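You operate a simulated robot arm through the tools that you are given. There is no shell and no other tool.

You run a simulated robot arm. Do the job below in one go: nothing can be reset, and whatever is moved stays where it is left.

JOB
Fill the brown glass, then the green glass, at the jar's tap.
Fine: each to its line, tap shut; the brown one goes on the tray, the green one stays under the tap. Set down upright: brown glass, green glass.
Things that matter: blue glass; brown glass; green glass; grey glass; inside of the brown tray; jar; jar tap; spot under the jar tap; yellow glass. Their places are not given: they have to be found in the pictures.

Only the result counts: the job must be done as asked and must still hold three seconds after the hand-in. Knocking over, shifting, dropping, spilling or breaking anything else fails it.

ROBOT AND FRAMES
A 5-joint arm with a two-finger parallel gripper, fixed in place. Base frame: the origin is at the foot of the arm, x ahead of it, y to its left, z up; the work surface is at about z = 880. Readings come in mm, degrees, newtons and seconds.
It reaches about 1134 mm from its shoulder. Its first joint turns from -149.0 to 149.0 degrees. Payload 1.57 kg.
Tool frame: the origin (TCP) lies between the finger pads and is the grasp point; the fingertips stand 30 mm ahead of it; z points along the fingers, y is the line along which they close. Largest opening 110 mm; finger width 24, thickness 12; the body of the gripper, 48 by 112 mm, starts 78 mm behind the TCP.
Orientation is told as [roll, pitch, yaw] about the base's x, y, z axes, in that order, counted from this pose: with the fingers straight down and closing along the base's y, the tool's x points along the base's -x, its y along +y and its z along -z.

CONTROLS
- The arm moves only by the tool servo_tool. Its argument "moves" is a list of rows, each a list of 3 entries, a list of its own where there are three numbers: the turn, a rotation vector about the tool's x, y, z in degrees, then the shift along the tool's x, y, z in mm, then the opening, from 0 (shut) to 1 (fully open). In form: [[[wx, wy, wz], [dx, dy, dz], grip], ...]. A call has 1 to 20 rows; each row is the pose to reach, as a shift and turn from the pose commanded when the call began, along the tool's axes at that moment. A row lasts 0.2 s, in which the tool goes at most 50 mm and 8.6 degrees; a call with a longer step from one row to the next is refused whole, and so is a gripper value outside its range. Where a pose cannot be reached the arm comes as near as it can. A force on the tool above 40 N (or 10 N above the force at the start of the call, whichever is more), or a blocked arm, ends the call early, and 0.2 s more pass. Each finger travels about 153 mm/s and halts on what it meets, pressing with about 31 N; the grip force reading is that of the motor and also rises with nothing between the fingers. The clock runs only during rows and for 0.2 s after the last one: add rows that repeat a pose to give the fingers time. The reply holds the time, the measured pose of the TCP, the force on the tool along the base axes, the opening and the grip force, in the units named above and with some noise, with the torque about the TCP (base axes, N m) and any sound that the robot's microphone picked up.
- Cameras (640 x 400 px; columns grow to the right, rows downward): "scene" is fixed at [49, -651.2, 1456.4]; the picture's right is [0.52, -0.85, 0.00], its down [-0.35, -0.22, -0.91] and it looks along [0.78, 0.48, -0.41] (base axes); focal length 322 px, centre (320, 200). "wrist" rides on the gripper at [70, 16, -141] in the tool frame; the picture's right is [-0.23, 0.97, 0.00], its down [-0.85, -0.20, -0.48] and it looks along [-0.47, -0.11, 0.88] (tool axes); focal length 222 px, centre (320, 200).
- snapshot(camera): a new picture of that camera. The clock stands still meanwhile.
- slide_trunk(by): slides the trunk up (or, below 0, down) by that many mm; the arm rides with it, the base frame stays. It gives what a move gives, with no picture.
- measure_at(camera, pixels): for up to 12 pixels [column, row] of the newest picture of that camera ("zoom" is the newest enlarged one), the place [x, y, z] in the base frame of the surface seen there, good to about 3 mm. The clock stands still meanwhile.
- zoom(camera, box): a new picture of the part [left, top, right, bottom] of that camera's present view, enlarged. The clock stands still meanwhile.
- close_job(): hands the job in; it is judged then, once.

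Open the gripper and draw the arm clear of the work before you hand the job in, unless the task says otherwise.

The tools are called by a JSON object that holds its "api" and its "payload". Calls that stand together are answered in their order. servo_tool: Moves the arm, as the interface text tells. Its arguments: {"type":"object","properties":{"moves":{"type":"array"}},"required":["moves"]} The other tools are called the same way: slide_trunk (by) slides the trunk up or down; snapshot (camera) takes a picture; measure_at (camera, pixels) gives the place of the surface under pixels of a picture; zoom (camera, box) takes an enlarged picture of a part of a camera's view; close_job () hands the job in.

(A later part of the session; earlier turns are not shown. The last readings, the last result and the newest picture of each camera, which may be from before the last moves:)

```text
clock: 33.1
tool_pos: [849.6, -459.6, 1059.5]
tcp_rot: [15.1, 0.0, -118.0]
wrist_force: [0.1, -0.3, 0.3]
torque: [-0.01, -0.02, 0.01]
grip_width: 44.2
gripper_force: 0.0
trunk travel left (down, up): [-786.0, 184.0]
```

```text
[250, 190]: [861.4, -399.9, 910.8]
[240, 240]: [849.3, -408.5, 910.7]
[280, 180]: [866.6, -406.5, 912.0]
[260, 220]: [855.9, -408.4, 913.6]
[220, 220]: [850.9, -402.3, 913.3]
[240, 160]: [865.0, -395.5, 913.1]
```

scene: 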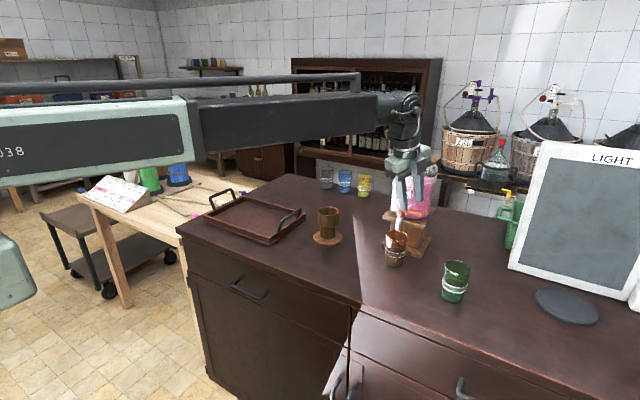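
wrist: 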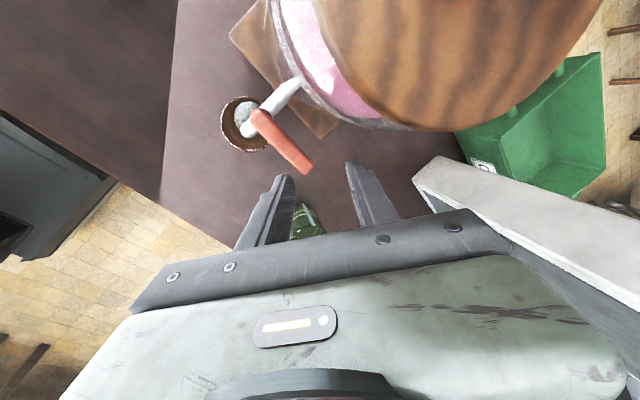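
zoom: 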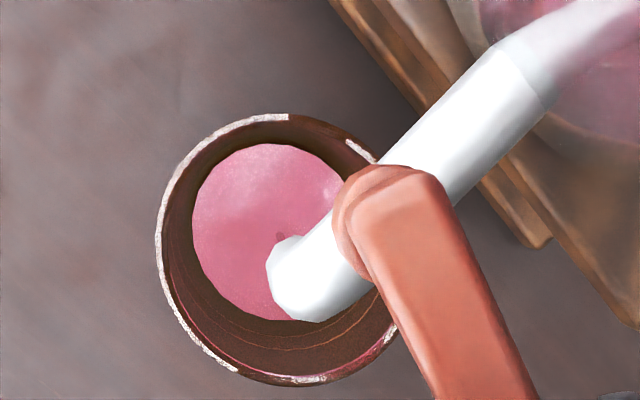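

Level ≈912 and rising ~1.3 mm/s. I hold another 4.2 s twice, checking between.

{"api": "servo_tool", "payload": {"moves": [[[0, 0, 0], [0, 0, 0], 0.4], [[0, 0, 0], [0, 0, 0], 0.4], [[0, 0, 0], [0, 0, 0], 0.4], [[0, 0, 0], [0, 0, 0], 0.4], [[0, 0, 0], [0, 0, 0], 0.4], [[0, 0, 0], [0, 0, 0], 0.4], [[0, 0, 0], [0, 0, 0], 0.4], [[0, 0, 0], [0, 0, 0], 0.4], [[0, 0, 0], [0, 0, 0], 0.4], [[0, 0, 0], [0, 0, 0], 0.4], [[0, 0, 0], [0, 0, 0], 0.4], [[0, 0, 0], [0, 0, 0], 0.4], [[0, 0, 0], [0, 0, 0], 0.4], [[0, 0, 0], [0, 0, 0], 0.4], [[0, 0, 0], [0, 0, 0], 0.4], [[0, 0, 0], [0, 0, 0], 0.4], [[0, 0, 0], [0, 0, 0], 0.4], [[0, 0, 0], [0, 0, 0], 0.4], [[0, 0, 0], [0, 0, 0], 0.4], [[0, 0, 0], [0, 0, 0], 0.4]]}}

{"api": "zoom", "payload": {"camera": "scene", "box": [382, 225, 418, 270]}}

{"api": "zoom", "payload": {"camera": "wrist", "box": [230, 60, 330, 160]}}

{"api": "measure_at", "payload": {"camera": "zoom", "pixels": [[250, 190], [240, 240], [280, 180], [260, 220], [220, 220], [240, 160], [250, 260], [265, 165], [300, 190], [230, 190], [260, 280], [290, 170]]}}

```text
clock: 37.3
tool_pos: [850.2, -459.9, 1060.8]
tcp_rot: [15.0, -0.1, -117.9]
wrist_force: [0.8, -0.3, -0.4]
torque: [0.0, 0.02, 0.03]
grip_width: 44.0
gripper_force: 0.1
trunk travel left (down, up): [-786.0, 184.0]
```

```text
8.89 times, centred on (400, 248) of scene
```

zoom: 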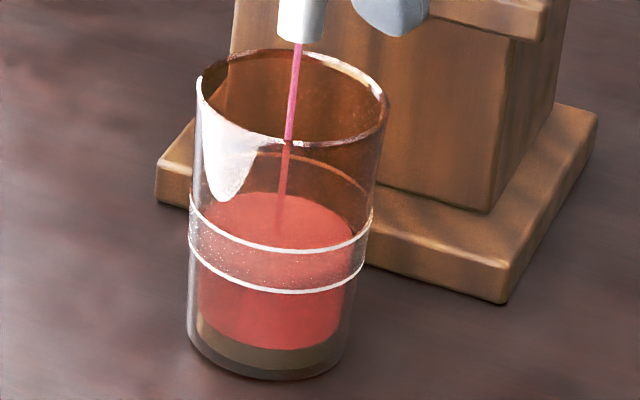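

```text
4.00 times, centred on (280, 110) of wrist
```

zoom: 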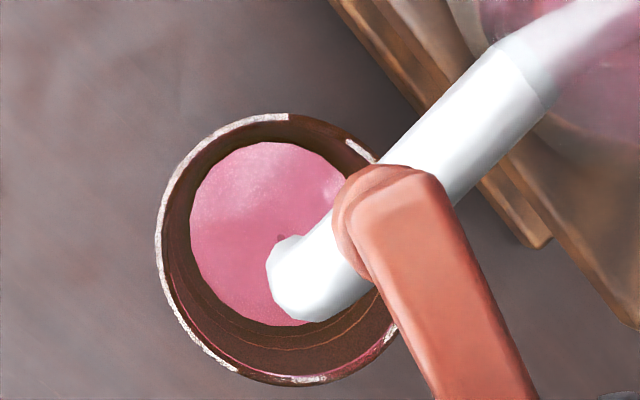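

```text
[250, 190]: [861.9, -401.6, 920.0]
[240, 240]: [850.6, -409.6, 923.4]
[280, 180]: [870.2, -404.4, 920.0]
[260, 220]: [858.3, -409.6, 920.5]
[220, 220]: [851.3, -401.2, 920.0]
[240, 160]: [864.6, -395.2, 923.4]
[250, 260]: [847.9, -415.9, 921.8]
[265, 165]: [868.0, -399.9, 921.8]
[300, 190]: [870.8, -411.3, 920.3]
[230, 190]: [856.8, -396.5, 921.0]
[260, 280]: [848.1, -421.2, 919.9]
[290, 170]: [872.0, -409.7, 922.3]
```

Level ≈921, inside the band's lower part. I hold 1.2 s more, then in the same call push the lever back outward (near finger) by 28 mm.

{"api": "servo_tool", "payload": {"moves": [[[0, 0, 0], [0, 0, 0], 0.4], [[0, 0, 0], [0, 0, 0], 0.4], [[0, 0, 0], [0, 0, 0], 0.4], [[0, 0, 0], [0, 0, 0], 0.4], [[0, 0, 0], [0, 0, 0], 0.4], [[0, 0, 0], [0, 0, 0], 0.4], [[0, 0, 0], [0, 10.6, 2.8], 0.4], [[0, 0, 0], [0, 19.3, 5.2], 0.4], [[0, 0, 0], [0, 24.2, 6.5], 0.4], [[0, 0, 0], [0, 27, 7.3], 0.4]]}}

{"api": "zoom", "payload": {"camera": "scene", "box": [380, 195, 450, 275]}}

{"api": "zoom", "payload": {"camera": "wrist", "box": [160, 50, 420, 230]}}

```text
clock: 39.5
tool_pos: [876.1, -472.3, 1060.8]
tcp_rot: [15.1, -0.1, -117.9]
wrist_force: [-0.9, -0.4, -0.6]
torque: [-0.01, 0.02, -0.01]
grip_width: 44.2
gripper_force: 0.1
trunk travel left (down, up): [-786.0, 184.0]
```

```text
5.00 times, centred on (415, 235) of scene
```

zoom: 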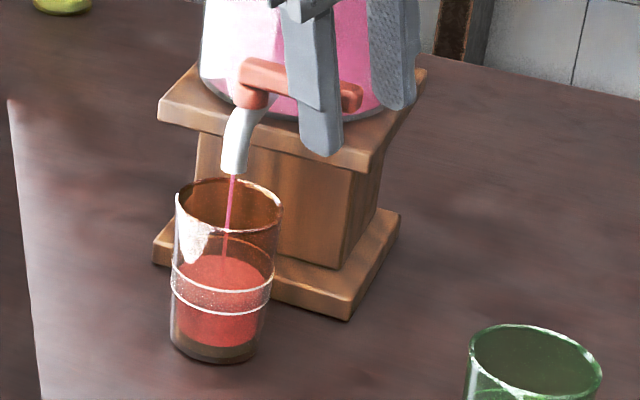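

```text
2.22 times, centred on (290, 140) of wrist
```

zoom: 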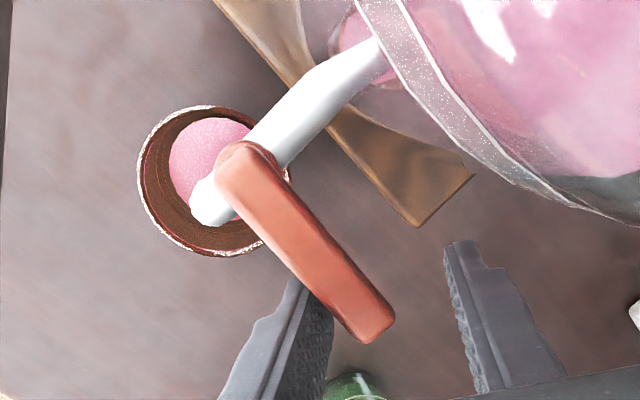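

The stream is still falling and the lever is almost contacted/returned; I push outward 4 mm more.

{"api": "servo_tool", "payload": {"moves": [[[0, 0, 0], [0, 3.9, 1.0], 0.4]]}}

{"api": "zoom", "payload": {"camera": "scene", "box": [380, 195, 450, 275]}}

{"api": "zoom", "payload": {"camera": "wrist", "box": [160, 50, 420, 230]}}

```text
clock: 39.9
tool_pos: [879.8, -474.7, 1061.2]
tcp_rot: [15.0, 0.0, -118.0]
wrist_force: [-1.1, 0.6, -1.5]
torque: [-0.02, 0.03, 0.04]
grip_width: 45.0
gripper_force: 0.3
trunk travel left (down, up): [-786.0, 184.0]
```

```text
5.00 times, centred on (415, 235) of scene
```

zoom: 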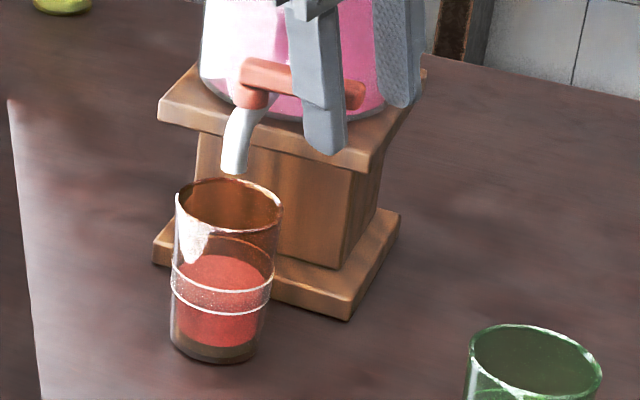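

```text
2.22 times, centred on (290, 140) of wrist
```

zoom: 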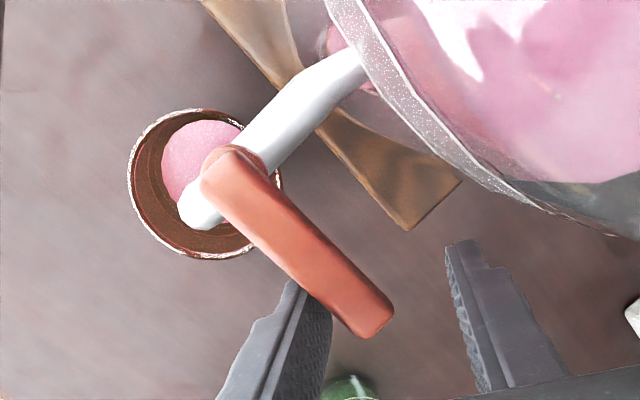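

The stream has stopped. I measure the lever's angle and the liquid level.

{"api": "measure_at", "payload": {"camera": "zoom", "pixels": [[225, 165], [350, 310], [290, 240], [260, 205], [320, 275], [185, 155], [200, 140], [175, 170], [210, 135], [205, 155]]}}

```text
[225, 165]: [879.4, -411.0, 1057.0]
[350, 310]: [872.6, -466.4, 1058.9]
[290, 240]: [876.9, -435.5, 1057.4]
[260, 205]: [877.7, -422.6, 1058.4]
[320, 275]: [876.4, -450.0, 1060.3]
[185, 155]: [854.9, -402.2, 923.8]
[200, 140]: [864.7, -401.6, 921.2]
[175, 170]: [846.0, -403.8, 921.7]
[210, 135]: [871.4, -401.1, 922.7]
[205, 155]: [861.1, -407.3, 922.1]
```

Level ≈922.3; stream off. I check the level against the band in a close scene view.

{"api": "zoom", "payload": {"camera": "scene", "box": [382, 225, 418, 270]}}

{"api": "measure_at", "payload": {"camera": "zoom", "pixels": [[276, 248], [230, 236], [330, 248], [266, 291], [225, 278], [330, 288], [250, 200], [275, 265]]}}

```text
8.89 times, centred on (400, 248) of scene
```

zoom: 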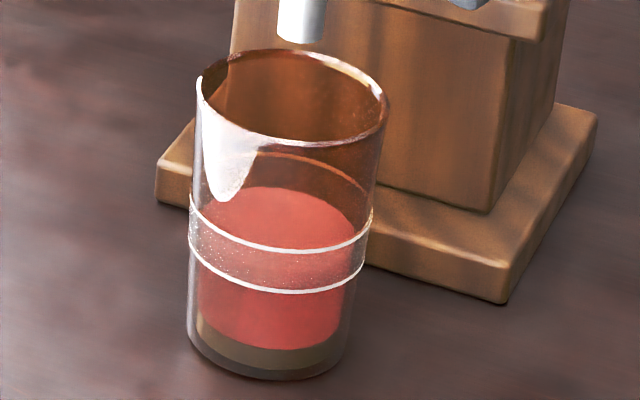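

```text
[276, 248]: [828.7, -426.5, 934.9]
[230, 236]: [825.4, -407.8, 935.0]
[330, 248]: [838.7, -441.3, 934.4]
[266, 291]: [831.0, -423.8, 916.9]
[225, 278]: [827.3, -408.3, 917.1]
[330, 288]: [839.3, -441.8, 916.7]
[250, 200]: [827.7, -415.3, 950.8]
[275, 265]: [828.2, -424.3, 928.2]
```

Level sits in the lower third of the band (≈922.5 of 917–934). I give it a short top-up of about 2 mm: open to the same angle, hold 0.8 s, and close again in one call.

{"api": "servo_tool", "payload": {"moves": [[[0, 0, 0], [0, -12, -3.2], 0.4], [[0, 0, 0], [0, -22, -5.9], 0.4], [[0, 0, 0], [0, -30.9, -8.3], 0.4], [[0, 0, 0], [0, -30.9, -8.3], 0.4], [[0, 0, 0], [0, -30.9, -8.3], 0.4], [[0, 0, 0], [0, -30.9, -8.3], 0.4], [[0, 0, 0], [0, -30.9, -8.3], 0.4], [[0, 0, 0], [0, -18, -4.8], 0.4], [[0, 0, 0], [0, -8, -2.1], 0.4], [[0, 0, 0], [0, -3, -0.8], 0.4], [[0, 0, 0], [0, 0.5, 0.1], 0.4], [[0, 0, 0], [0, 0.5, 0.1], 0.4]]}}

{"api": "zoom", "payload": {"camera": "wrist", "box": [160, 50, 420, 230]}}

{"api": "measure_at", "payload": {"camera": "zoom", "pixels": [[185, 155], [200, 140], [175, 170], [210, 135], [205, 155], [190, 170], [180, 150], [215, 140]]}}

{"api": "zoom", "payload": {"camera": "scene", "box": [382, 225, 418, 270]}}

```text
clock: 42.5
tool_pos: [880.0, -475.8, 1060.4]
tcp_rot: [15.0, 0.0, -118.0]
wrist_force: [-0.5, 0.4, 0.4]
torque: [0.01, 0.0, 0.01]
grip_width: 45.1
gripper_force: 0.3
trunk travel left (down, up): [-786.0, 184.0]
```

```text
2.22 times, centred on (290, 140) of wrist
```

zoom: 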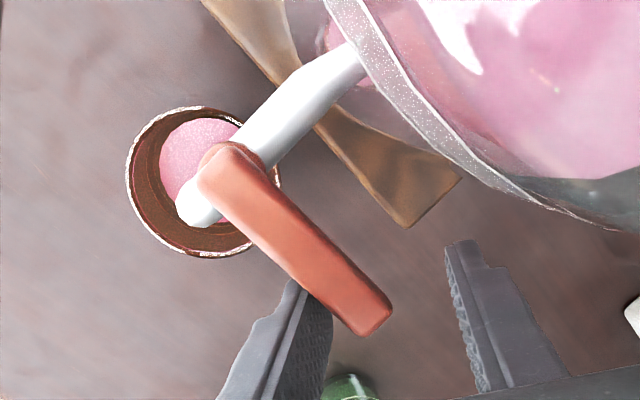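

```text
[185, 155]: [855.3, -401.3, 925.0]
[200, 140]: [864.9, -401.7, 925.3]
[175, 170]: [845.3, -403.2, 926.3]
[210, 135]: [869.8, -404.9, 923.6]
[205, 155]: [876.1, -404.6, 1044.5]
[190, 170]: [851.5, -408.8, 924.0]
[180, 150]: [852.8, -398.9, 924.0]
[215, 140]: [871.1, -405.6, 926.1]
```

```text
8.89 times, centred on (400, 248) of scene
```

zoom: 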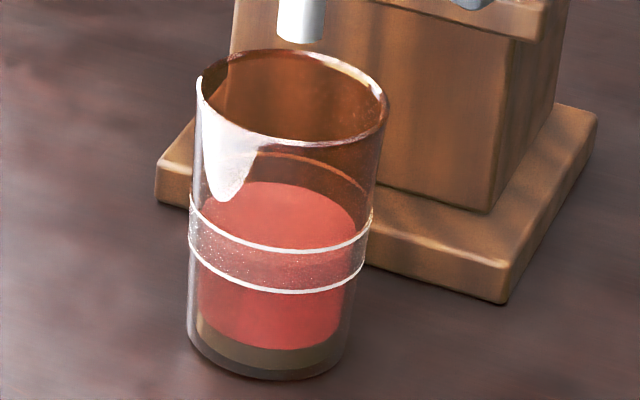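

Level ≈925, mid-band, no stream. I press the lever 1.5 mm further to be sure it is at its shut stop.

{"api": "servo_tool", "payload": {"moves": [[[0, 0, 0], [0, 1.5, 0.4], 0.4], [[0, 0, 0], [0, 1.5, 0.4], 0.4]]}}

{"api": "zoom", "payload": {"camera": "wrist", "box": [160, 50, 420, 230]}}

```text
clock: 43.1
tool_pos: [881.4, -476.6, 1060.7]
tcp_rot: [15.0, 0.0, -118.1]
wrist_force: [-3.2, 1.6, -0.4]
torque: [0.02, 0.07, 0.06]
grip_width: 46.9
gripper_force: 1.5
trunk travel left (down, up): [-786.0, 184.0]
```

```text
2.22 times, centred on (290, 140) of wrist
```

zoom: 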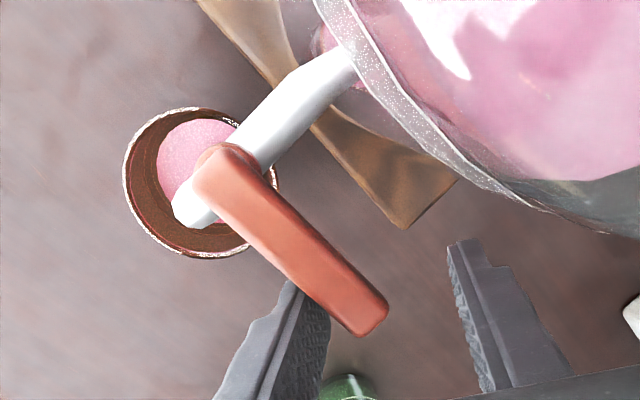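

Force rose to ~3.6 N: the lever is at its stop, tap shut. I back off 9.5 mm to the middle of the gap and raise the trunk 60 mm straight up.

{"api": "servo_tool", "payload": {"moves": [[[0, 0, 0], [0, -4.6, -1.2], 0.4], [[0, 0, 0], [0, -9.2, -2.5], 0.4], [[0, 0, 0], [0, -9.2, -2.5], 0.4]]}}

{"api": "slide_trunk", "payload": {"by": 60}}

{"api": "zoom", "payload": {"camera": "scene", "box": [360, 140, 480, 280]}}

```text
clock: 43.9
tool_pos: [871.9, -470.7, 1060.0]
tcp_rot: [15.0, 0.0, -117.9]
wrist_force: [-0.7, 0.2, -0.5]
torque: [0.0, 0.01, -0.01]
grip_width: 44.1
gripper_force: 0.2
trunk travel left (down, up): [-786.0, 184.0]
```

```text
clock: 44.9
tool_pos: [873.0, -470.6, 1121.2]
tcp_rot: [15.0, 0.0, -117.8]
wrist_force: [-0.1, -0.6, 0.6]
torque: [-0.02, 0.0, 0.0]
grip_width: 44.0
gripper_force: 0.0
trunk travel left (down, up): [-846.0, 124.0]
```

```text
2.86 times, centred on (420, 210) of scene
```

zoom: 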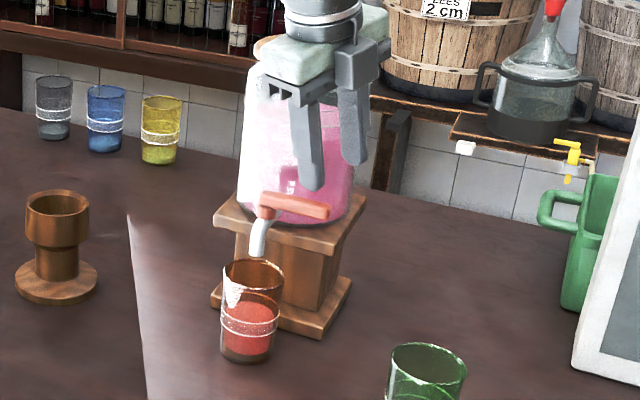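

Hand is clear above the lever. I retreat radially 240 mm so I can re-orient for a side grasp of the brown glass.

{"api": "servo_tool", "payload": {"moves": [[[0, 0, 0], [0, -33, -8.9], 0.4], [[0, 0, 0], [0, -66, -17.7], 0.4], [[0, 0, 0], [0, -99, -26.6], 0.4], [[0, 0, 0], [0, -132, -35.4], 0.4], [[0, 0, 0], [0, -165, -44.3], 0.4], [[0, 0, 0], [0, -198, -53.1], 0.4], [[0, 0, 0], [0, -232, -62.2], 0.4], [[0, 0, 0], [0, -232, -62.2], 0.4]]}}

{"api": "servo_tool", "payload": {"moves": [[[-7.5, 0, 0], [0, 0, 0], 0.4], [[-15, 0, 0], [0, 0, 0], 0.4], [[-22.5, 0, 0], [0, 0, 0], 0.4], [[-30, 0, 0], [0, 0, 0], 0.4], [[-37.5, 0, 0], [0, 0, 0], 0.5], [[-45, 0, 0], [0, 0, 0], 0.6], [[-52.5, 0, 0], [0, 0, 0], 0.7], [[-60, 0, 0], [0, 0, 0], 0.75], [[-60, 0, 0], [0, 0, 0], 0.75]]}}

{"api": "servo_tool", "payload": {"moves": [[[0, 0, 8.2], [0, 0, 0], 0.75], [[0, 0, 16.4], [0, 0, 0], 0.75], [[0, 0, 24.6], [0, 0, 0], 0.75], [[0, 0, 32.8], [0, 0, 0], 0.75], [[0, 0, 41], [0, 0, 0], 0.75], [[0, 0, 49.2], [0, 0, 0], 0.75], [[0, 0, 57.4], [0, 0, 0], 0.75], [[0, 0, 65.6], [0, 0, 0], 0.75], [[0, 0, 73.8], [0, 0, 0], 0.75], [[0, 0, 82], [0, 0, 0], 0.75], [[0, 0, 90], [0, 0, 0], 0.75], [[0, 0, 90], [0, 0, 0], 0.75]]}}

```text
clock: 46.7
tool_pos: [661.0, -358.8, 1120.5]
tcp_rot: [15.0, 0.1, -117.9]
wrist_force: [0.6, -0.6, -0.7]
torque: [-0.01, 0.01, 0.03]
grip_width: 44.2
gripper_force: 0.0
trunk travel left (down, up): [-846.0, 124.0]
```

```text
clock: 48.7
tool_pos: [699.2, -384.0, 1288.8]
tcp_rot: [74.9, 0.0, -118.0]
wrist_force: [0.0, 0.1, 0.1]
torque: [-0.01, 0.01, 0.0]
grip_width: 82.3
gripper_force: 0.0
out of reach, approached as far as the arm can: row 1, 2, 3, 4, 5, 6, 7, 8, 9
trunk travel left (down, up): [-846.0, 124.0]
```

```text
clock: 51.3
tool_pos: [699.8, -381.9, 1289.0]
tcp_rot: [-0.4, 75.1, 151.7]
wrist_force: [1.1, 0.3, -0.1]
torque: [0.04, 0.0, 0.01]
grip_width: 82.5
gripper_force: 0.0
trunk travel left (down, up): [-846.0, 124.0]
```

The hand now points 15° below horizontal with the camera on top. The lane toward the tap is free, so I lower the trunk 250 mm and look.

{"api": "slide_trunk", "payload": {"by": -250}}

{"api": "snapshot", "payload": {"camera": "wrist"}}

{"api": "snapshot", "payload": {"camera": "scene"}}

```text
clock: 53.9
tool_pos: [698.9, -382.2, 1039.4]
tcp_rot: [0.0, 75.1, 152.0]
wrist_force: [0.0, 0.0, 1.0]
torque: [0.02, 0.0, 0.03]
grip_width: 82.6
gripper_force: 0.0
trunk travel left (down, up): [-596.0, 374.0]
```

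```text
taken
```

wrist: 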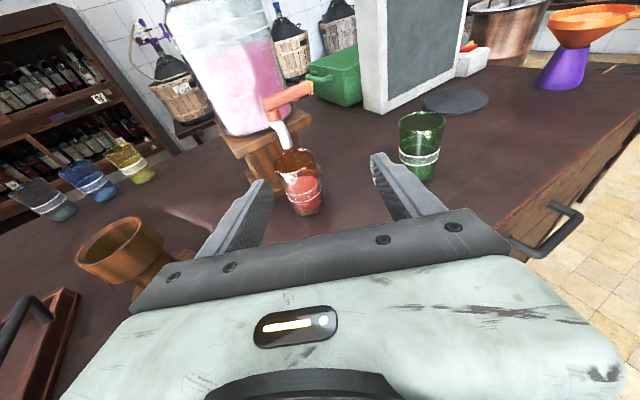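

```text
taken
```

scene: 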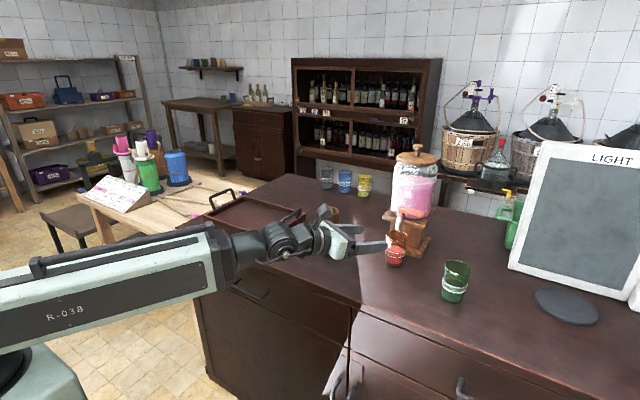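

Upright view of both glasses. I measure rim and side points of the brown glass and green glass.

{"api": "zoom", "payload": {"camera": "wrist", "box": [260, 90, 340, 230]}}

{"api": "measure_at", "payload": {"camera": "wrist", "pixels": [[276, 160], [317, 158], [296, 177], [287, 200], [320, 195], [305, 205], [304, 214], [298, 148], [413, 180], [433, 182], [400, 120], [443, 120]]}}

```text
2.86 times, centred on (300, 160) of wrist
```

zoom: 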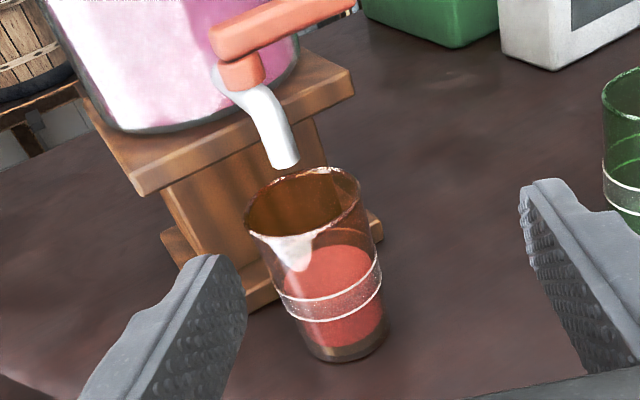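

```text
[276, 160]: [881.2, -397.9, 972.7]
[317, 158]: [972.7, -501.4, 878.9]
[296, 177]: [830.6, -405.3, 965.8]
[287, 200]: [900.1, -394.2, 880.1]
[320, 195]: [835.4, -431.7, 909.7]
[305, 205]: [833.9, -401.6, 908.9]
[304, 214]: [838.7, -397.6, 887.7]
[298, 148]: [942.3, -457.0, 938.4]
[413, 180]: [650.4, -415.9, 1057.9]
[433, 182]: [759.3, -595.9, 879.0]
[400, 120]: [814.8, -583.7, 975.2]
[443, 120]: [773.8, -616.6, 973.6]
```

I measure rim and band points in the enlarged wrist view.

{"api": "measure_at", "payload": {"camera": "zoom", "pixels": [[248, 230], [359, 196], [295, 238], [330, 232], [278, 175], [335, 169], [290, 297], [375, 265], [330, 297], [328, 325], [340, 360], [310, 355]]}}

```text
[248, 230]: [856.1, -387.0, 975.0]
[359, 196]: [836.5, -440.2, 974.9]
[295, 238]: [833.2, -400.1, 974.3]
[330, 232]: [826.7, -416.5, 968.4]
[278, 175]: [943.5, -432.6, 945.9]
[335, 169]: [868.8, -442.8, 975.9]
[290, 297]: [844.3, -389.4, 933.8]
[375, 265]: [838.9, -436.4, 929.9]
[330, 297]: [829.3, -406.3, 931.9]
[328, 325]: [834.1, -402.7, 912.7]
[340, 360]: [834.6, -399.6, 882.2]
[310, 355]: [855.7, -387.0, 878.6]
```

Fit gives the brown glass centre ≈(854,-417), radius ≈29.5, azimuth -26.0°. I line up on that azimuth at r=860, then lower to grasp height z≈930.

{"api": "servo_tool", "payload": {"moves": [[[0.63, 0, -0.17], [5.4, -13, 20.3], 0.75], [[1.27, 0, -0.34], [10.9, -26, 40.6], 0.75], [[1.9, 0, -0.51], [16.3, -38.9, 60.9], 0.75], [[1.9, 0, -0.51], [16.3, -38.9, 60.9], 0.75]]}}

{"api": "slide_trunk", "payload": {"by": -80}}

{"api": "snapshot", "payload": {"camera": "wrist"}}

{"api": "zoom", "payload": {"camera": "scene", "box": [260, 170, 480, 310]}}

```text
clock: 54.9
tool_pos: [774.1, -376.6, 1040.0]
tcp_rot: [0.1, 75.1, 154.0]
wrist_force: [-0.7, 0.4, -0.4]
torque: [0.0, 0.01, -0.02]
grip_width: 82.6
gripper_force: 0.1
trunk travel left (down, up): [-596.0, 374.0]
```

```text
clock: 56.0
tool_pos: [773.4, -379.4, 959.4]
tcp_rot: [0.1, 75.1, 154.0]
wrist_force: [-0.1, -0.4, -0.5]
torque: [0.02, -0.02, 0.03]
grip_width: 82.6
gripper_force: 0.0
trunk travel left (down, up): [-516.0, 454.0]
```

```text
taken
```

wrist: 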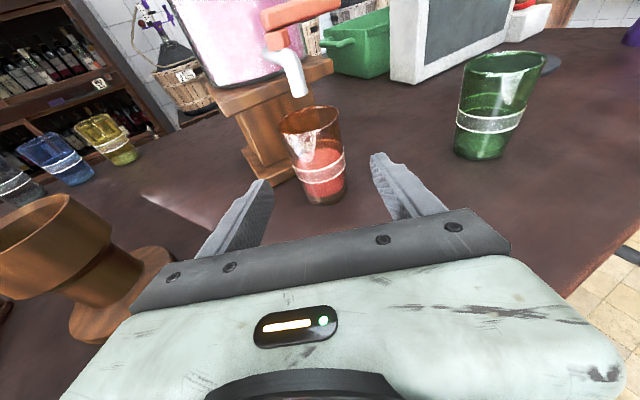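

```text
2.86 times, centred on (370, 240) of scene
```

zoom: 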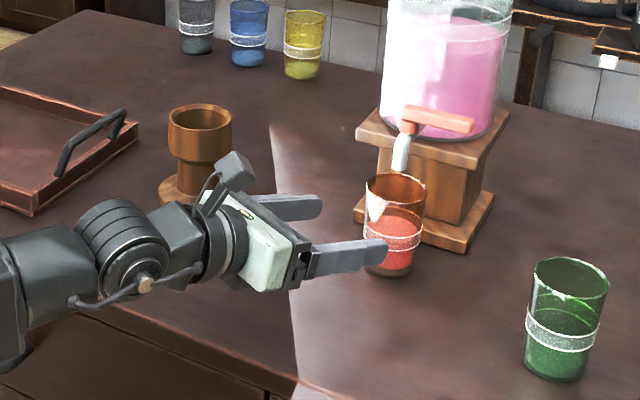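

Aligned within ~2 mm. I lower the last 29 mm to z≈930 and then advance 75 mm along the radial line with fingers open at 82 mm.

{"api": "slide_trunk", "payload": {"by": -29}}

{"api": "servo_tool", "payload": {"moves": [[[0, 0, 0], [3.9, 0, 14.5], 0.75], [[0, 0, 0], [7.8, 0, 29], 0.75], [[0, 0, 0], [11.6, 0, 43.5], 0.75], [[0, 0, 0], [15.5, 0, 58], 0.75], [[0, 0, 0], [19.4, 0, 72.4], 0.75], [[0, 0, 0], [19.4, 0, 72.4], 0.75]]}}

{"api": "snapshot", "payload": {"camera": "wrist"}}

{"api": "zoom", "payload": {"camera": "scene", "box": [320, 180, 460, 290]}}

```text
clock: 56.8
tool_pos: [773.7, -378.7, 930.1]
tcp_rot: [0.1, 75.1, 154.0]
wrist_force: [-0.9, -0.6, -0.3]
torque: [0.02, -0.01, 0.0]
grip_width: 82.5
gripper_force: 0.1
trunk travel left (down, up): [-487.0, 483.0]
```

```text
clock: 58.2
tool_pos: [842.4, -411.6, 931.0]
tcp_rot: [0.1, 75.0, 154.1]
wrist_force: [-0.8, 0.6, -0.1]
torque: [0.02, 0.03, -0.02]
grip_width: 82.5
gripper_force: 0.0
trunk travel left (down, up): [-487.0, 483.0]
```

```text
taken
```

wrist: 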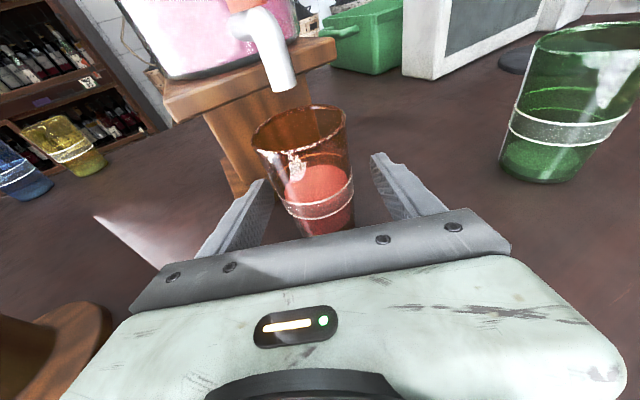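

```text
3.64 times, centred on (390, 235) of scene
```

zoom: 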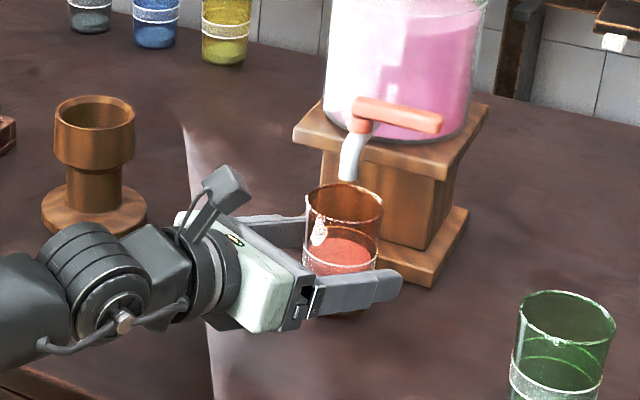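

The glass sits between the fingers. I advance 12 mm more and close gently on it.

{"api": "servo_tool", "payload": {"moves": [[[0, 0, 0], [1.6, 0, 5.8], 0.75], [[0, 0, 0], [3.1, 0, 11.6], 0.75], [[0, 0, 0], [3.1, 0, 11.6], 0.68], [[0, 0, 0], [3.1, 0, 11.6], 0.62], [[0, 0, 0], [3.1, 0, 11.6], 0.57], [[0, 0, 0], [3.1, 0, 11.6], 0.52], [[0, 0, 0], [3.1, 0, 11.6], 0.45], [[0, 0, 0], [3.1, 0, 11.6], 0.3], [[0, 0, 0], [3.1, 0, 11.6], 0.1], [[0, 0, 0], [3.1, 0, 11.6], 0], [[0, 0, 0], [3.1, 0, 11.6], 0]]}}

{"api": "snapshot", "payload": {"camera": "wrist"}}

{"api": "zoom", "payload": {"camera": "scene", "box": [320, 180, 460, 290]}}

```text
clock: 60.6
tool_pos: [851.9, -415.8, 930.0]
tcp_rot: [0.0, 75.0, 154.0]
wrist_force: [1.0, 0.4, 0.1]
torque: [0.04, -0.02, 0.0]
grip_width: 54.2
gripper_force: 31.0
trunk travel left (down, up): [-487.0, 483.0]
```

```text
taken
```

wrist: 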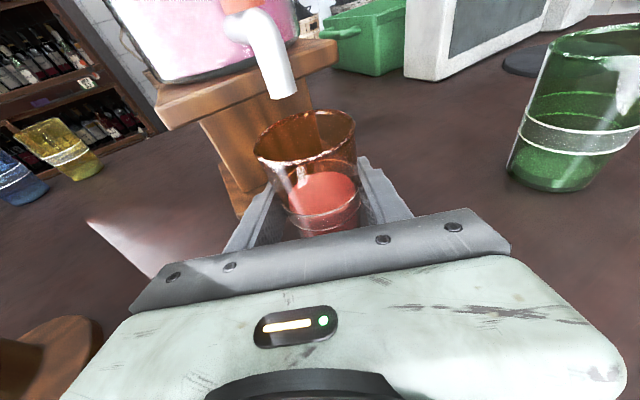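

```text
3.64 times, centred on (390, 235) of scene
```

zoom: 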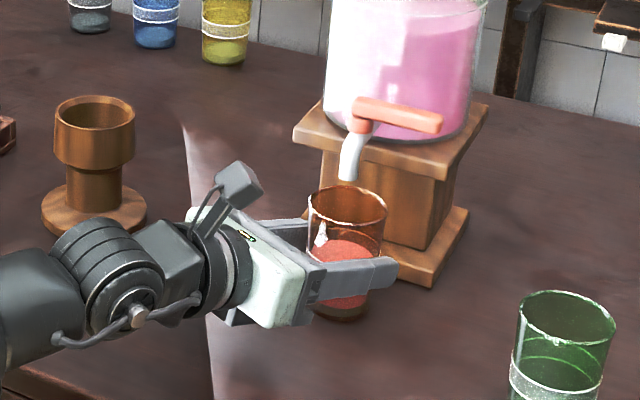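

Grip holds at 54 mm with 31 N. I lift 8 mm (the spout leaves ~25 mm above the rim) and check the load.

{"api": "slide_trunk", "payload": {"by": 8}}

{"api": "zoom", "payload": {"camera": "scene", "box": [320, 180, 460, 290]}}

```text
clock: 61.1
tool_pos: [851.4, -415.5, 937.1]
tcp_rot: [0.0, 75.1, 154.2]
wrist_force: [-1.4, -0.4, -0.9]
torque: [0.0, -0.01, 0.0]
grip_width: 56.4
gripper_force: 0.0
trunk travel left (down, up): [-495.0, 475.0]
```

```text
3.64 times, centred on (390, 235) of scene
```

zoom: 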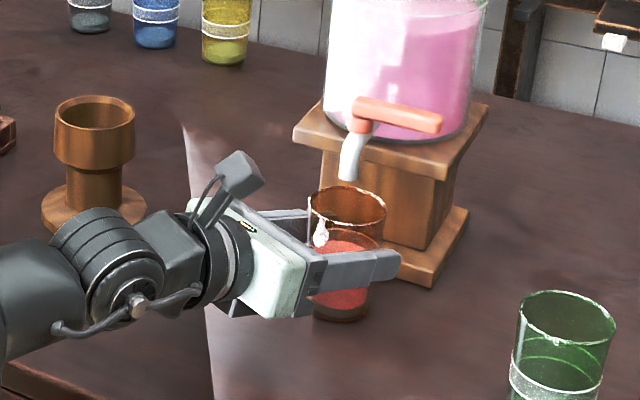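

The lift left the grip force at 0 and the glass stayed on the bench—the grip did not hold through the trunk slide. I look closer before re-gripping.

{"api": "servo_tool", "payload": {"moves": [[[0, 0, 0], [0, 0, 0], 0.45], [[0, 0, 0], [0, 0, 0], 0.2], [[0, 0, 0], [0, 0, 0], 0], [[0, 0, 0], [0, 0, 0], 0]]}}

{"api": "snapshot", "payload": {"camera": "wrist"}}

{"api": "zoom", "payload": {"camera": "scene", "box": [370, 210, 430, 270]}}

```text
clock: 62.1
tool_pos: [852.0, -415.7, 938.6]
tcp_rot: [0.0, 75.2, 154.0]
wrist_force: [1.4, -1.8, 2.0]
torque: [0.02, -0.12, -0.06]
grip_width: 54.9
gripper_force: 30.5
trunk travel left (down, up): [-495.0, 475.0]
```

```text
taken
```

wrist: 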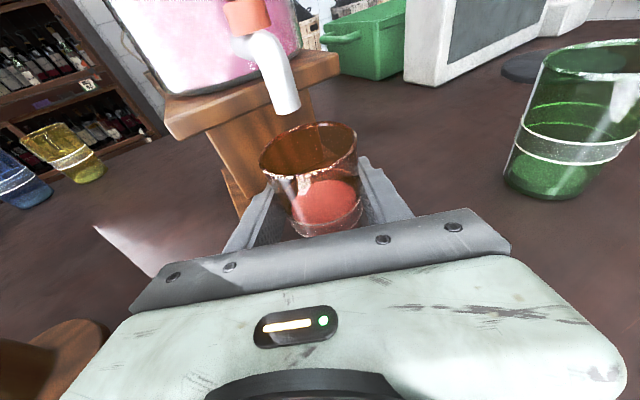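

```text
6.67 times, centred on (400, 240) of scene
```

zoom: 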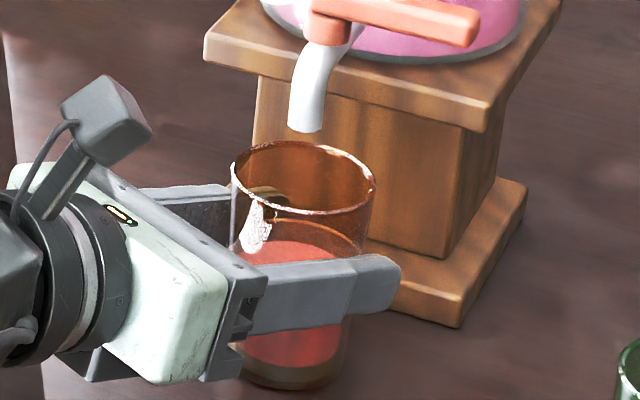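

Re-gripped at 54.9 mm, 30.5 N. I test a tiny trunk lift of 3 mm to see whether the grip persists.

{"api": "slide_trunk", "payload": {"by": 3}}

{"api": "zoom", "payload": {"camera": "scene", "box": [370, 210, 430, 270]}}

```text
clock: 62.7
tool_pos: [852.0, -414.9, 941.4]
tcp_rot: [-0.1, 75.2, 154.1]
wrist_force: [0.6, -1.0, -2.5]
torque: [0.02, -0.01, -0.01]
grip_width: 55.1
gripper_force: 31.3
trunk travel left (down, up): [-498.0, 472.0]
```

```text
6.67 times, centred on (400, 240) of scene
```

zoom: 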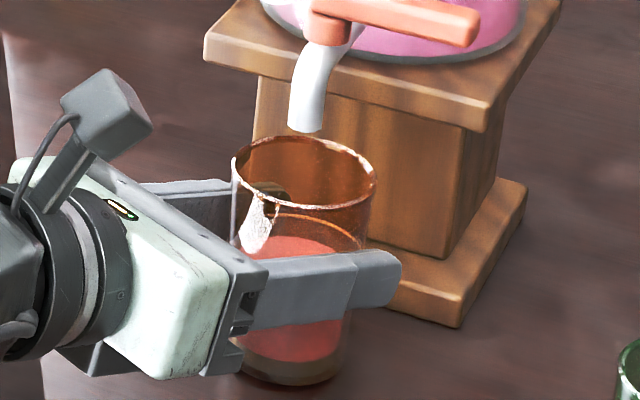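

This time the grip persists (31 N) and the load shows ~2.5 N: the glass is lifted about 3 mm. I lift 5 mm more and verify.

{"api": "slide_trunk", "payload": {"by": 5}}

{"api": "zoom", "payload": {"camera": "scene", "box": [370, 210, 430, 270]}}

{"api": "snapshot", "payload": {"camera": "wrist"}}

```text
clock: 63.2
tool_pos: [851.7, -416.2, 945.3]
tcp_rot: [0.0, 75.1, 153.9]
wrist_force: [-0.4, -0.8, -2.2]
torque: [0.0, 0.01, 0.02]
grip_width: 55.0
gripper_force: 30.3
trunk travel left (down, up): [-503.0, 467.0]
```

```text
6.67 times, centred on (400, 240) of scene
```

zoom: 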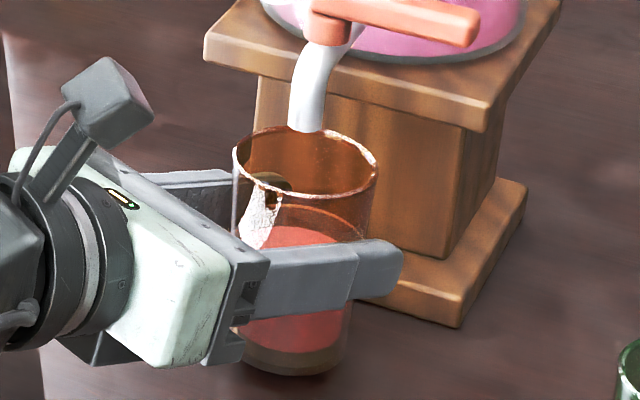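

```text
taken
```

wrist: 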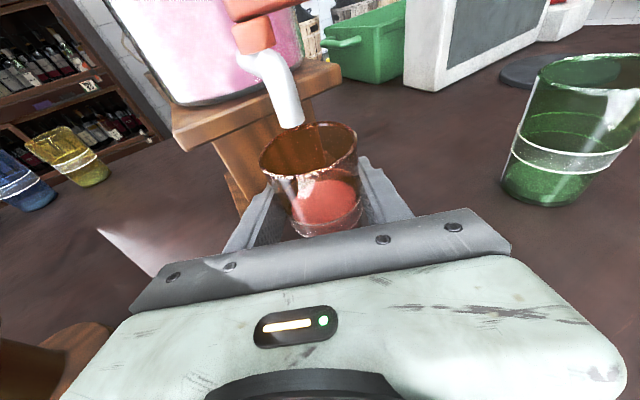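

The glass hangs upright ~8 mm above the bench, rim below the spout. I retreat radially 100 mm slowly, keeping the grip shut.

{"api": "servo_tool", "payload": {"moves": [[[0, 0, 0], [-1.0, 0, -3.9], 0], [[0, 0, 0], [-3.1, 0, -11.6], 0], [[0, 0, 0], [-5.7, 0, -21.2], 0], [[0, 0, 0], [-8.8, 0, -32.8], 0], [[0, 0, 0], [-11.9, 0, -44.4], 0], [[0, 0, 0], [-15.0, 0, -56.0], 0], [[0, 0, 0], [-18.1, 0, -67.6], 0], [[0, 0, 0], [-20.7, 0, -77.3], 0], [[0, 0, 0], [-22.8, 0, -85.0], 0], [[0, 0, 0], [-24.3, 0, -90.8], 0], [[0, 0, 0], [-25.4, 0, -94.7], 0], [[0, 0, 0], [-25.9, 0, -96.6], 0], [[0, 0, 0], [-25.9, 0, -96.6], 0]]}}

{"api": "zoom", "payload": {"camera": "scene", "box": [320, 180, 460, 290]}}

```text
clock: 66.0
tool_pos: [762.9, -372.9, 946.3]
tcp_rot: [0.0, 75.1, 154.2]
wrist_force: [0.8, 1.0, -2.4]
torque: [0.0, 0.04, 0.0]
grip_width: 54.9
gripper_force: 30.7
trunk travel left (down, up): [-503.0, 467.0]
```

```text
3.64 times, centred on (390, 235) of scene
```

zoom: 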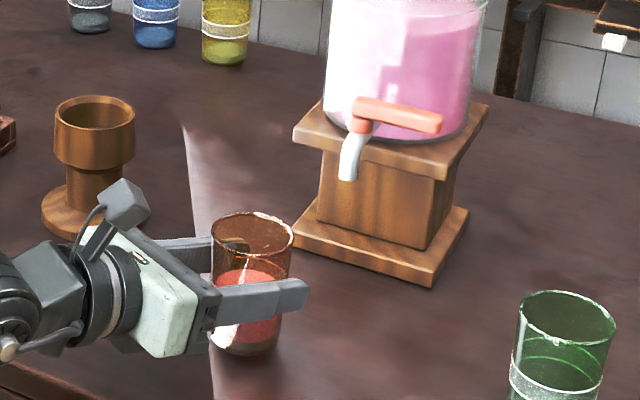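

The glass came out cleanly with 2.4 N load. I raise the trunk 30 mm and re-check the grip before going higher.

{"api": "slide_trunk", "payload": {"by": 30}}

```text
clock: 66.8
tool_pos: [761.3, -372.9, 976.7]
tcp_rot: [0.0, 75.2, 154.1]
wrist_force: [-0.2, -0.5, -1.9]
torque: [0.02, 0.01, -0.02]
grip_width: 54.9
gripper_force: 31.5
trunk travel left (down, up): [-533.0, 437.0]
```

Grip still 31.5 N. I raise 45 mm twice, for clearance over the wooden stand (rim z≈980).

{"api": "slide_trunk", "payload": {"by": 45}}

{"api": "slide_trunk", "payload": {"by": 45}}

{"api": "snapshot", "payload": {"camera": "scene"}}

{"api": "snapshot", "payload": {"camera": "wrist"}}

```text
clock: 67.6
tool_pos: [762.7, -373.5, 1021.7]
tcp_rot: [0.0, 75.1, 154.1]
wrist_force: [0.6, 0.0, -2.1]
torque: [0.02, 0.02, -0.02]
grip_width: 55.0
gripper_force: 31.1
trunk travel left (down, up): [-578.0, 392.0]
```

```text
clock: 68.5
tool_pos: [761.5, -373.9, 1065.9]
tcp_rot: [0.0, 75.1, 154.1]
wrist_force: [-0.1, -0.4, -3.4]
torque: [0.05, -0.03, 0.01]
grip_width: 55.1
gripper_force: 31.3
trunk travel left (down, up): [-623.0, 347.0]
```

```text
taken
```

scene: 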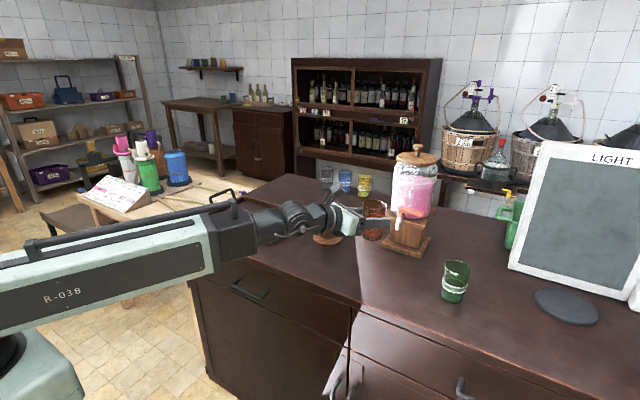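

```text
taken
```

wrist: 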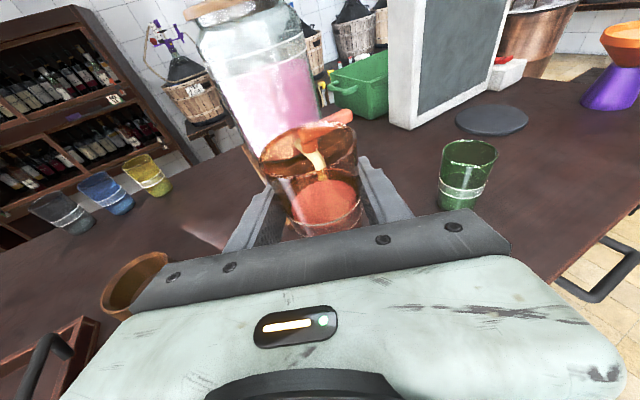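

The glass bottom is at ~z 1009, above everything on the way. I swing about the base axis by 17° toward the tray at constant radius ≈848, slowly.

{"api": "servo_tool", "payload": {"moves": [[[0.29, 0, -0.08], [0, -4.4, 0], 0], [[0.87, 0, -0.23], [0, -13.3, -0.1], 0], [[1.74, 0, -0.47], [-0.1, -26.6, -0.4], 0], [[2.8, 0, -0.75], [-0.3, -42.9, -1.1], 0], [[3.86, 0, -1.04], [-0.5, -59.2, -2.0], 0], [[4.93, 0, -1.32], [-0.9, -75.4, -3.2], 0], [[5.99, 0, -1.6], [-1.3, -91.6, -4.8], 0], [[7.05, 0, -1.89], [-1.8, -107.8, -6.6], 0], [[8.11, 0, -2.17], [-2.4, -123.9, -8.8], 0], [[9.18, 0, -2.46], [-3.0, -140.0, -11.2], 0], [[10.24, 0, -2.74], [-3.7, -156.0, -14.0], 0], [[11.3, 0, -3.03], [-4.6, -172.0, -17.0], 0], [[12.36, 0, -3.31], [-5.5, -187.9, -20.4], 0], [[13.43, 0, -3.6], [-6.4, -203.7, -24.0], 0], [[14.39, 0, -3.86], [-7.4, -218.1, -27.5], 0], [[15.16, 0, -4.06], [-8.2, -229.5, -30.6], 0], [[15.74, 0, -4.22], [-8.8, -238.0, -32.9], 0], [[16.13, 0, -4.32], [-9.3, -243.7, -34.6], 0], [[16.42, 0, -4.4], [-9.6, -247.9, -35.8], 0], [[16.42, 0, -4.4], [-9.6, -247.9, -35.8], 0]]}}

{"api": "zoom", "payload": {"camera": "scene", "box": [200, 120, 440, 270]}}

```text
clock: 72.7
tool_pos: [838.5, -135.1, 1066.2]
tcp_rot: [0.0, 75.3, 171.7]
wrist_force: [0.6, -0.4, -2.6]
torque: [0.0, 0.01, 0.03]
grip_width: 55.1
gripper_force: 31.0
trunk travel left (down, up): [-623.0, 347.0]
```

```text
2.67 times, centred on (320, 195) of scene
```

zoom: 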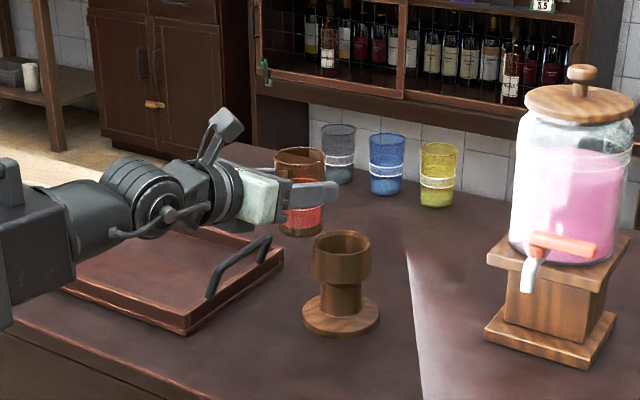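

Carried well (31 N, ~2.6 N load). I swing another 16.7° to bring it over the tray.

{"api": "servo_tool", "payload": {"moves": [[[0.29, 0, -0.08], [0, -4.4, 0], 0], [[0.87, 0, -0.23], [0, -13.3, -0.1], 0], [[1.74, 0, -0.47], [-0.1, -26.6, -0.4], 0], [[2.8, 0, -0.75], [-0.3, -42.9, -1.1], 0], [[3.86, 0, -1.04], [-0.5, -59.2, -2.0], 0], [[4.93, 0, -1.32], [-0.9, -75.4, -3.2], 0], [[5.99, 0, -1.6], [-1.3, -91.6, -4.8], 0], [[7.05, 0, -1.89], [-1.8, -107.8, -6.6], 0], [[8.11, 0, -2.17], [-2.4, -123.9, -8.8], 0], [[9.18, 0, -2.46], [-3.0, -140.0, -11.2], 0], [[10.24, 0, -2.74], [-3.7, -156.0, -14.0], 0], [[11.3, 0, -3.03], [-4.6, -172.0, -17.0], 0], [[12.36, 0, -3.31], [-5.5, -187.9, -20.4], 0], [[13.43, 0, -3.6], [-6.4, -203.7, -24.0], 0], [[14.39, 0, -3.86], [-7.4, -218.1, -27.5], 0], [[15.16, 0, -4.06], [-8.2, -229.5, -30.6], 0], [[15.74, 0, -4.22], [-8.8, -238.0, -32.9], 0], [[16.13, 0, -4.32], [-9.3, -243.7, -34.6], 0], [[16.13, 0, -4.32], [-9.3, -243.7, -34.6], 0]]}}

{"api": "snapshot", "payload": {"camera": "scene"}}

{"api": "snapshot", "payload": {"camera": "wrist"}}

```text
clock: 76.7
tool_pos: [841.7, 101.4, 1067.1]
tcp_rot: [0.1, 75.1, -171.2]
wrist_force: [0.9, -0.4, -1.4]
torque: [0.02, 0.03, 0.0]
grip_width: 55.2
gripper_force: 31.2
out of reach, approached as far as the arm can: row 4, 5, 6, 7, 8, 9, 10, 11, 12, 13, 14, 15, 16, 17, 18, 19
trunk travel left (down, up): [-623.0, 347.0]
```

```text
taken
```

scene: 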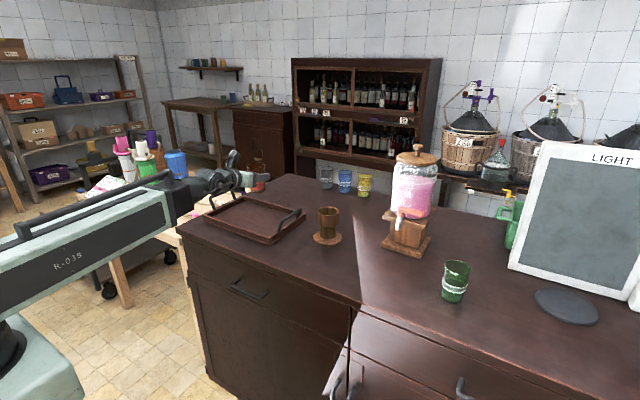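

```text
taken
```

wrist: 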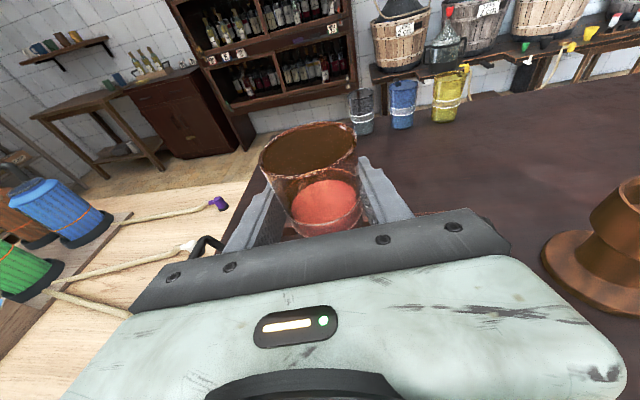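

The glass is above the tray at (842,101). I lower the trunk 100 mm, leaving ~20 mm, then check.

{"api": "slide_trunk", "payload": {"by": -50}}

{"api": "slide_trunk", "payload": {"by": -50}}

{"api": "zoom", "payload": {"camera": "scene", "box": [160, 140, 360, 270]}}

{"api": "snapshot", "payload": {"camera": "wrist"}}

```text
clock: 77.6
tool_pos: [841.5, 100.3, 1016.9]
tcp_rot: [0.3, 75.2, -171.3]
wrist_force: [-0.9, -0.8, -1.5]
torque: [-0.01, 0.02, -0.01]
grip_width: 54.8
gripper_force: 30.8
trunk travel left (down, up): [-573.0, 397.0]
```

```text
clock: 78.6
tool_pos: [841.3, 100.7, 967.1]
tcp_rot: [0.1, 75.2, -171.4]
wrist_force: [-0.5, 0.6, -2.7]
torque: [0.0, 0.02, 0.01]
grip_width: 55.2
gripper_force: 31.1
trunk travel left (down, up): [-523.0, 447.0]
```

```text
3.08 times, centred on (260, 205) of scene
```

zoom: 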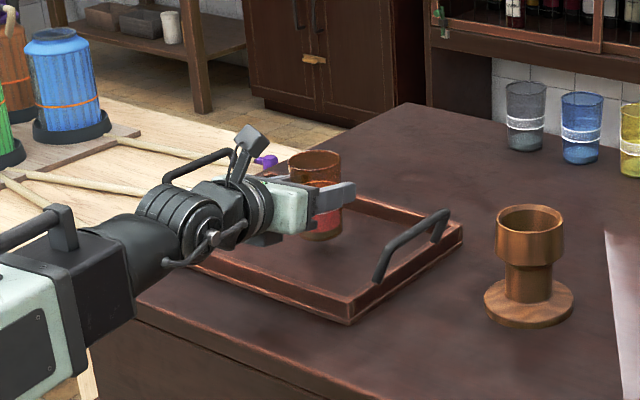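

```text
taken
```

wrist: 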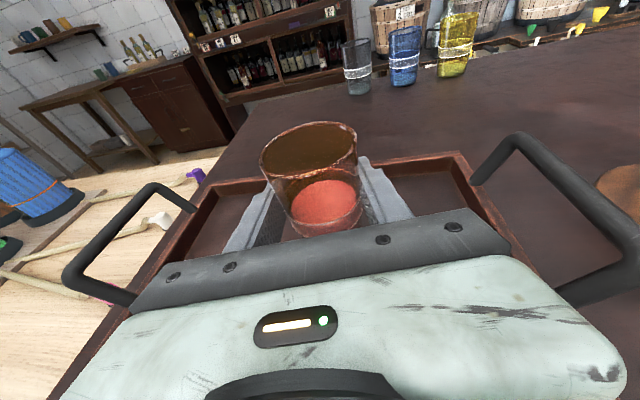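

The glass hangs ~20 mm above the tray floor, well inside the walls. I lower 10 mm, then in small steps watching the load.

{"api": "slide_trunk", "payload": {"by": -12}}

{"api": "slide_trunk", "payload": {"by": -5}}

{"api": "zoom", "payload": {"camera": "scene", "box": [235, 170, 295, 230]}}

```text
clock: 79.2
tool_pos: [840.6, 100.9, 953.4]
tcp_rot: [0.1, 75.3, -171.3]
wrist_force: [0.6, -0.6, -1.6]
torque: [-0.02, -0.01, -0.01]
grip_width: 54.7
gripper_force: 31.2
trunk travel left (down, up): [-511.0, 459.0]
```

```text
clock: 79.7
tool_pos: [840.5, 100.1, 949.1]
tcp_rot: [0.0, 75.2, -171.4]
wrist_force: [-0.3, -0.1, -1.7]
torque: [0.01, -0.01, -0.03]
grip_width: 55.1
gripper_force: 31.2
trunk travel left (down, up): [-506.0, 464.0]
```

```text
6.67 times, centred on (265, 200) of scene
```

zoom: 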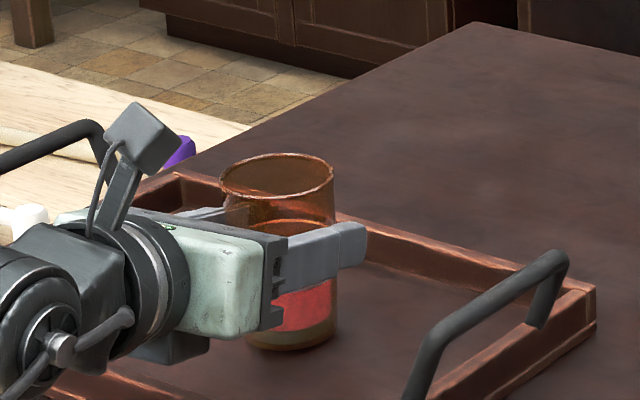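

Close to the floor now. I lower 2 mm at a time until the load vanishes.

{"api": "slide_trunk", "payload": {"by": -2}}

{"api": "slide_trunk", "payload": {"by": -1.5}}

```text
clock: 80.2
tool_pos: [841.8, 100.6, 947.2]
tcp_rot: [0.2, 75.3, -171.3]
wrist_force: [-0.9, -1.0, -2.2]
torque: [0.0, 0.01, 0.03]
grip_width: 55.1
gripper_force: 30.9
trunk travel left (down, up): [-504.0, 466.0]
```

```text
clock: 80.7
tool_pos: [840.5, 100.5, 946.2]
tcp_rot: [0.2, 75.3, -171.3]
wrist_force: [1.9, -0.6, 1.9]
torque: [0.07, -0.03, -0.02]
grip_width: 55.1
gripper_force: 30.7
trunk travel left (down, up): [-502.0, 468.0]
```

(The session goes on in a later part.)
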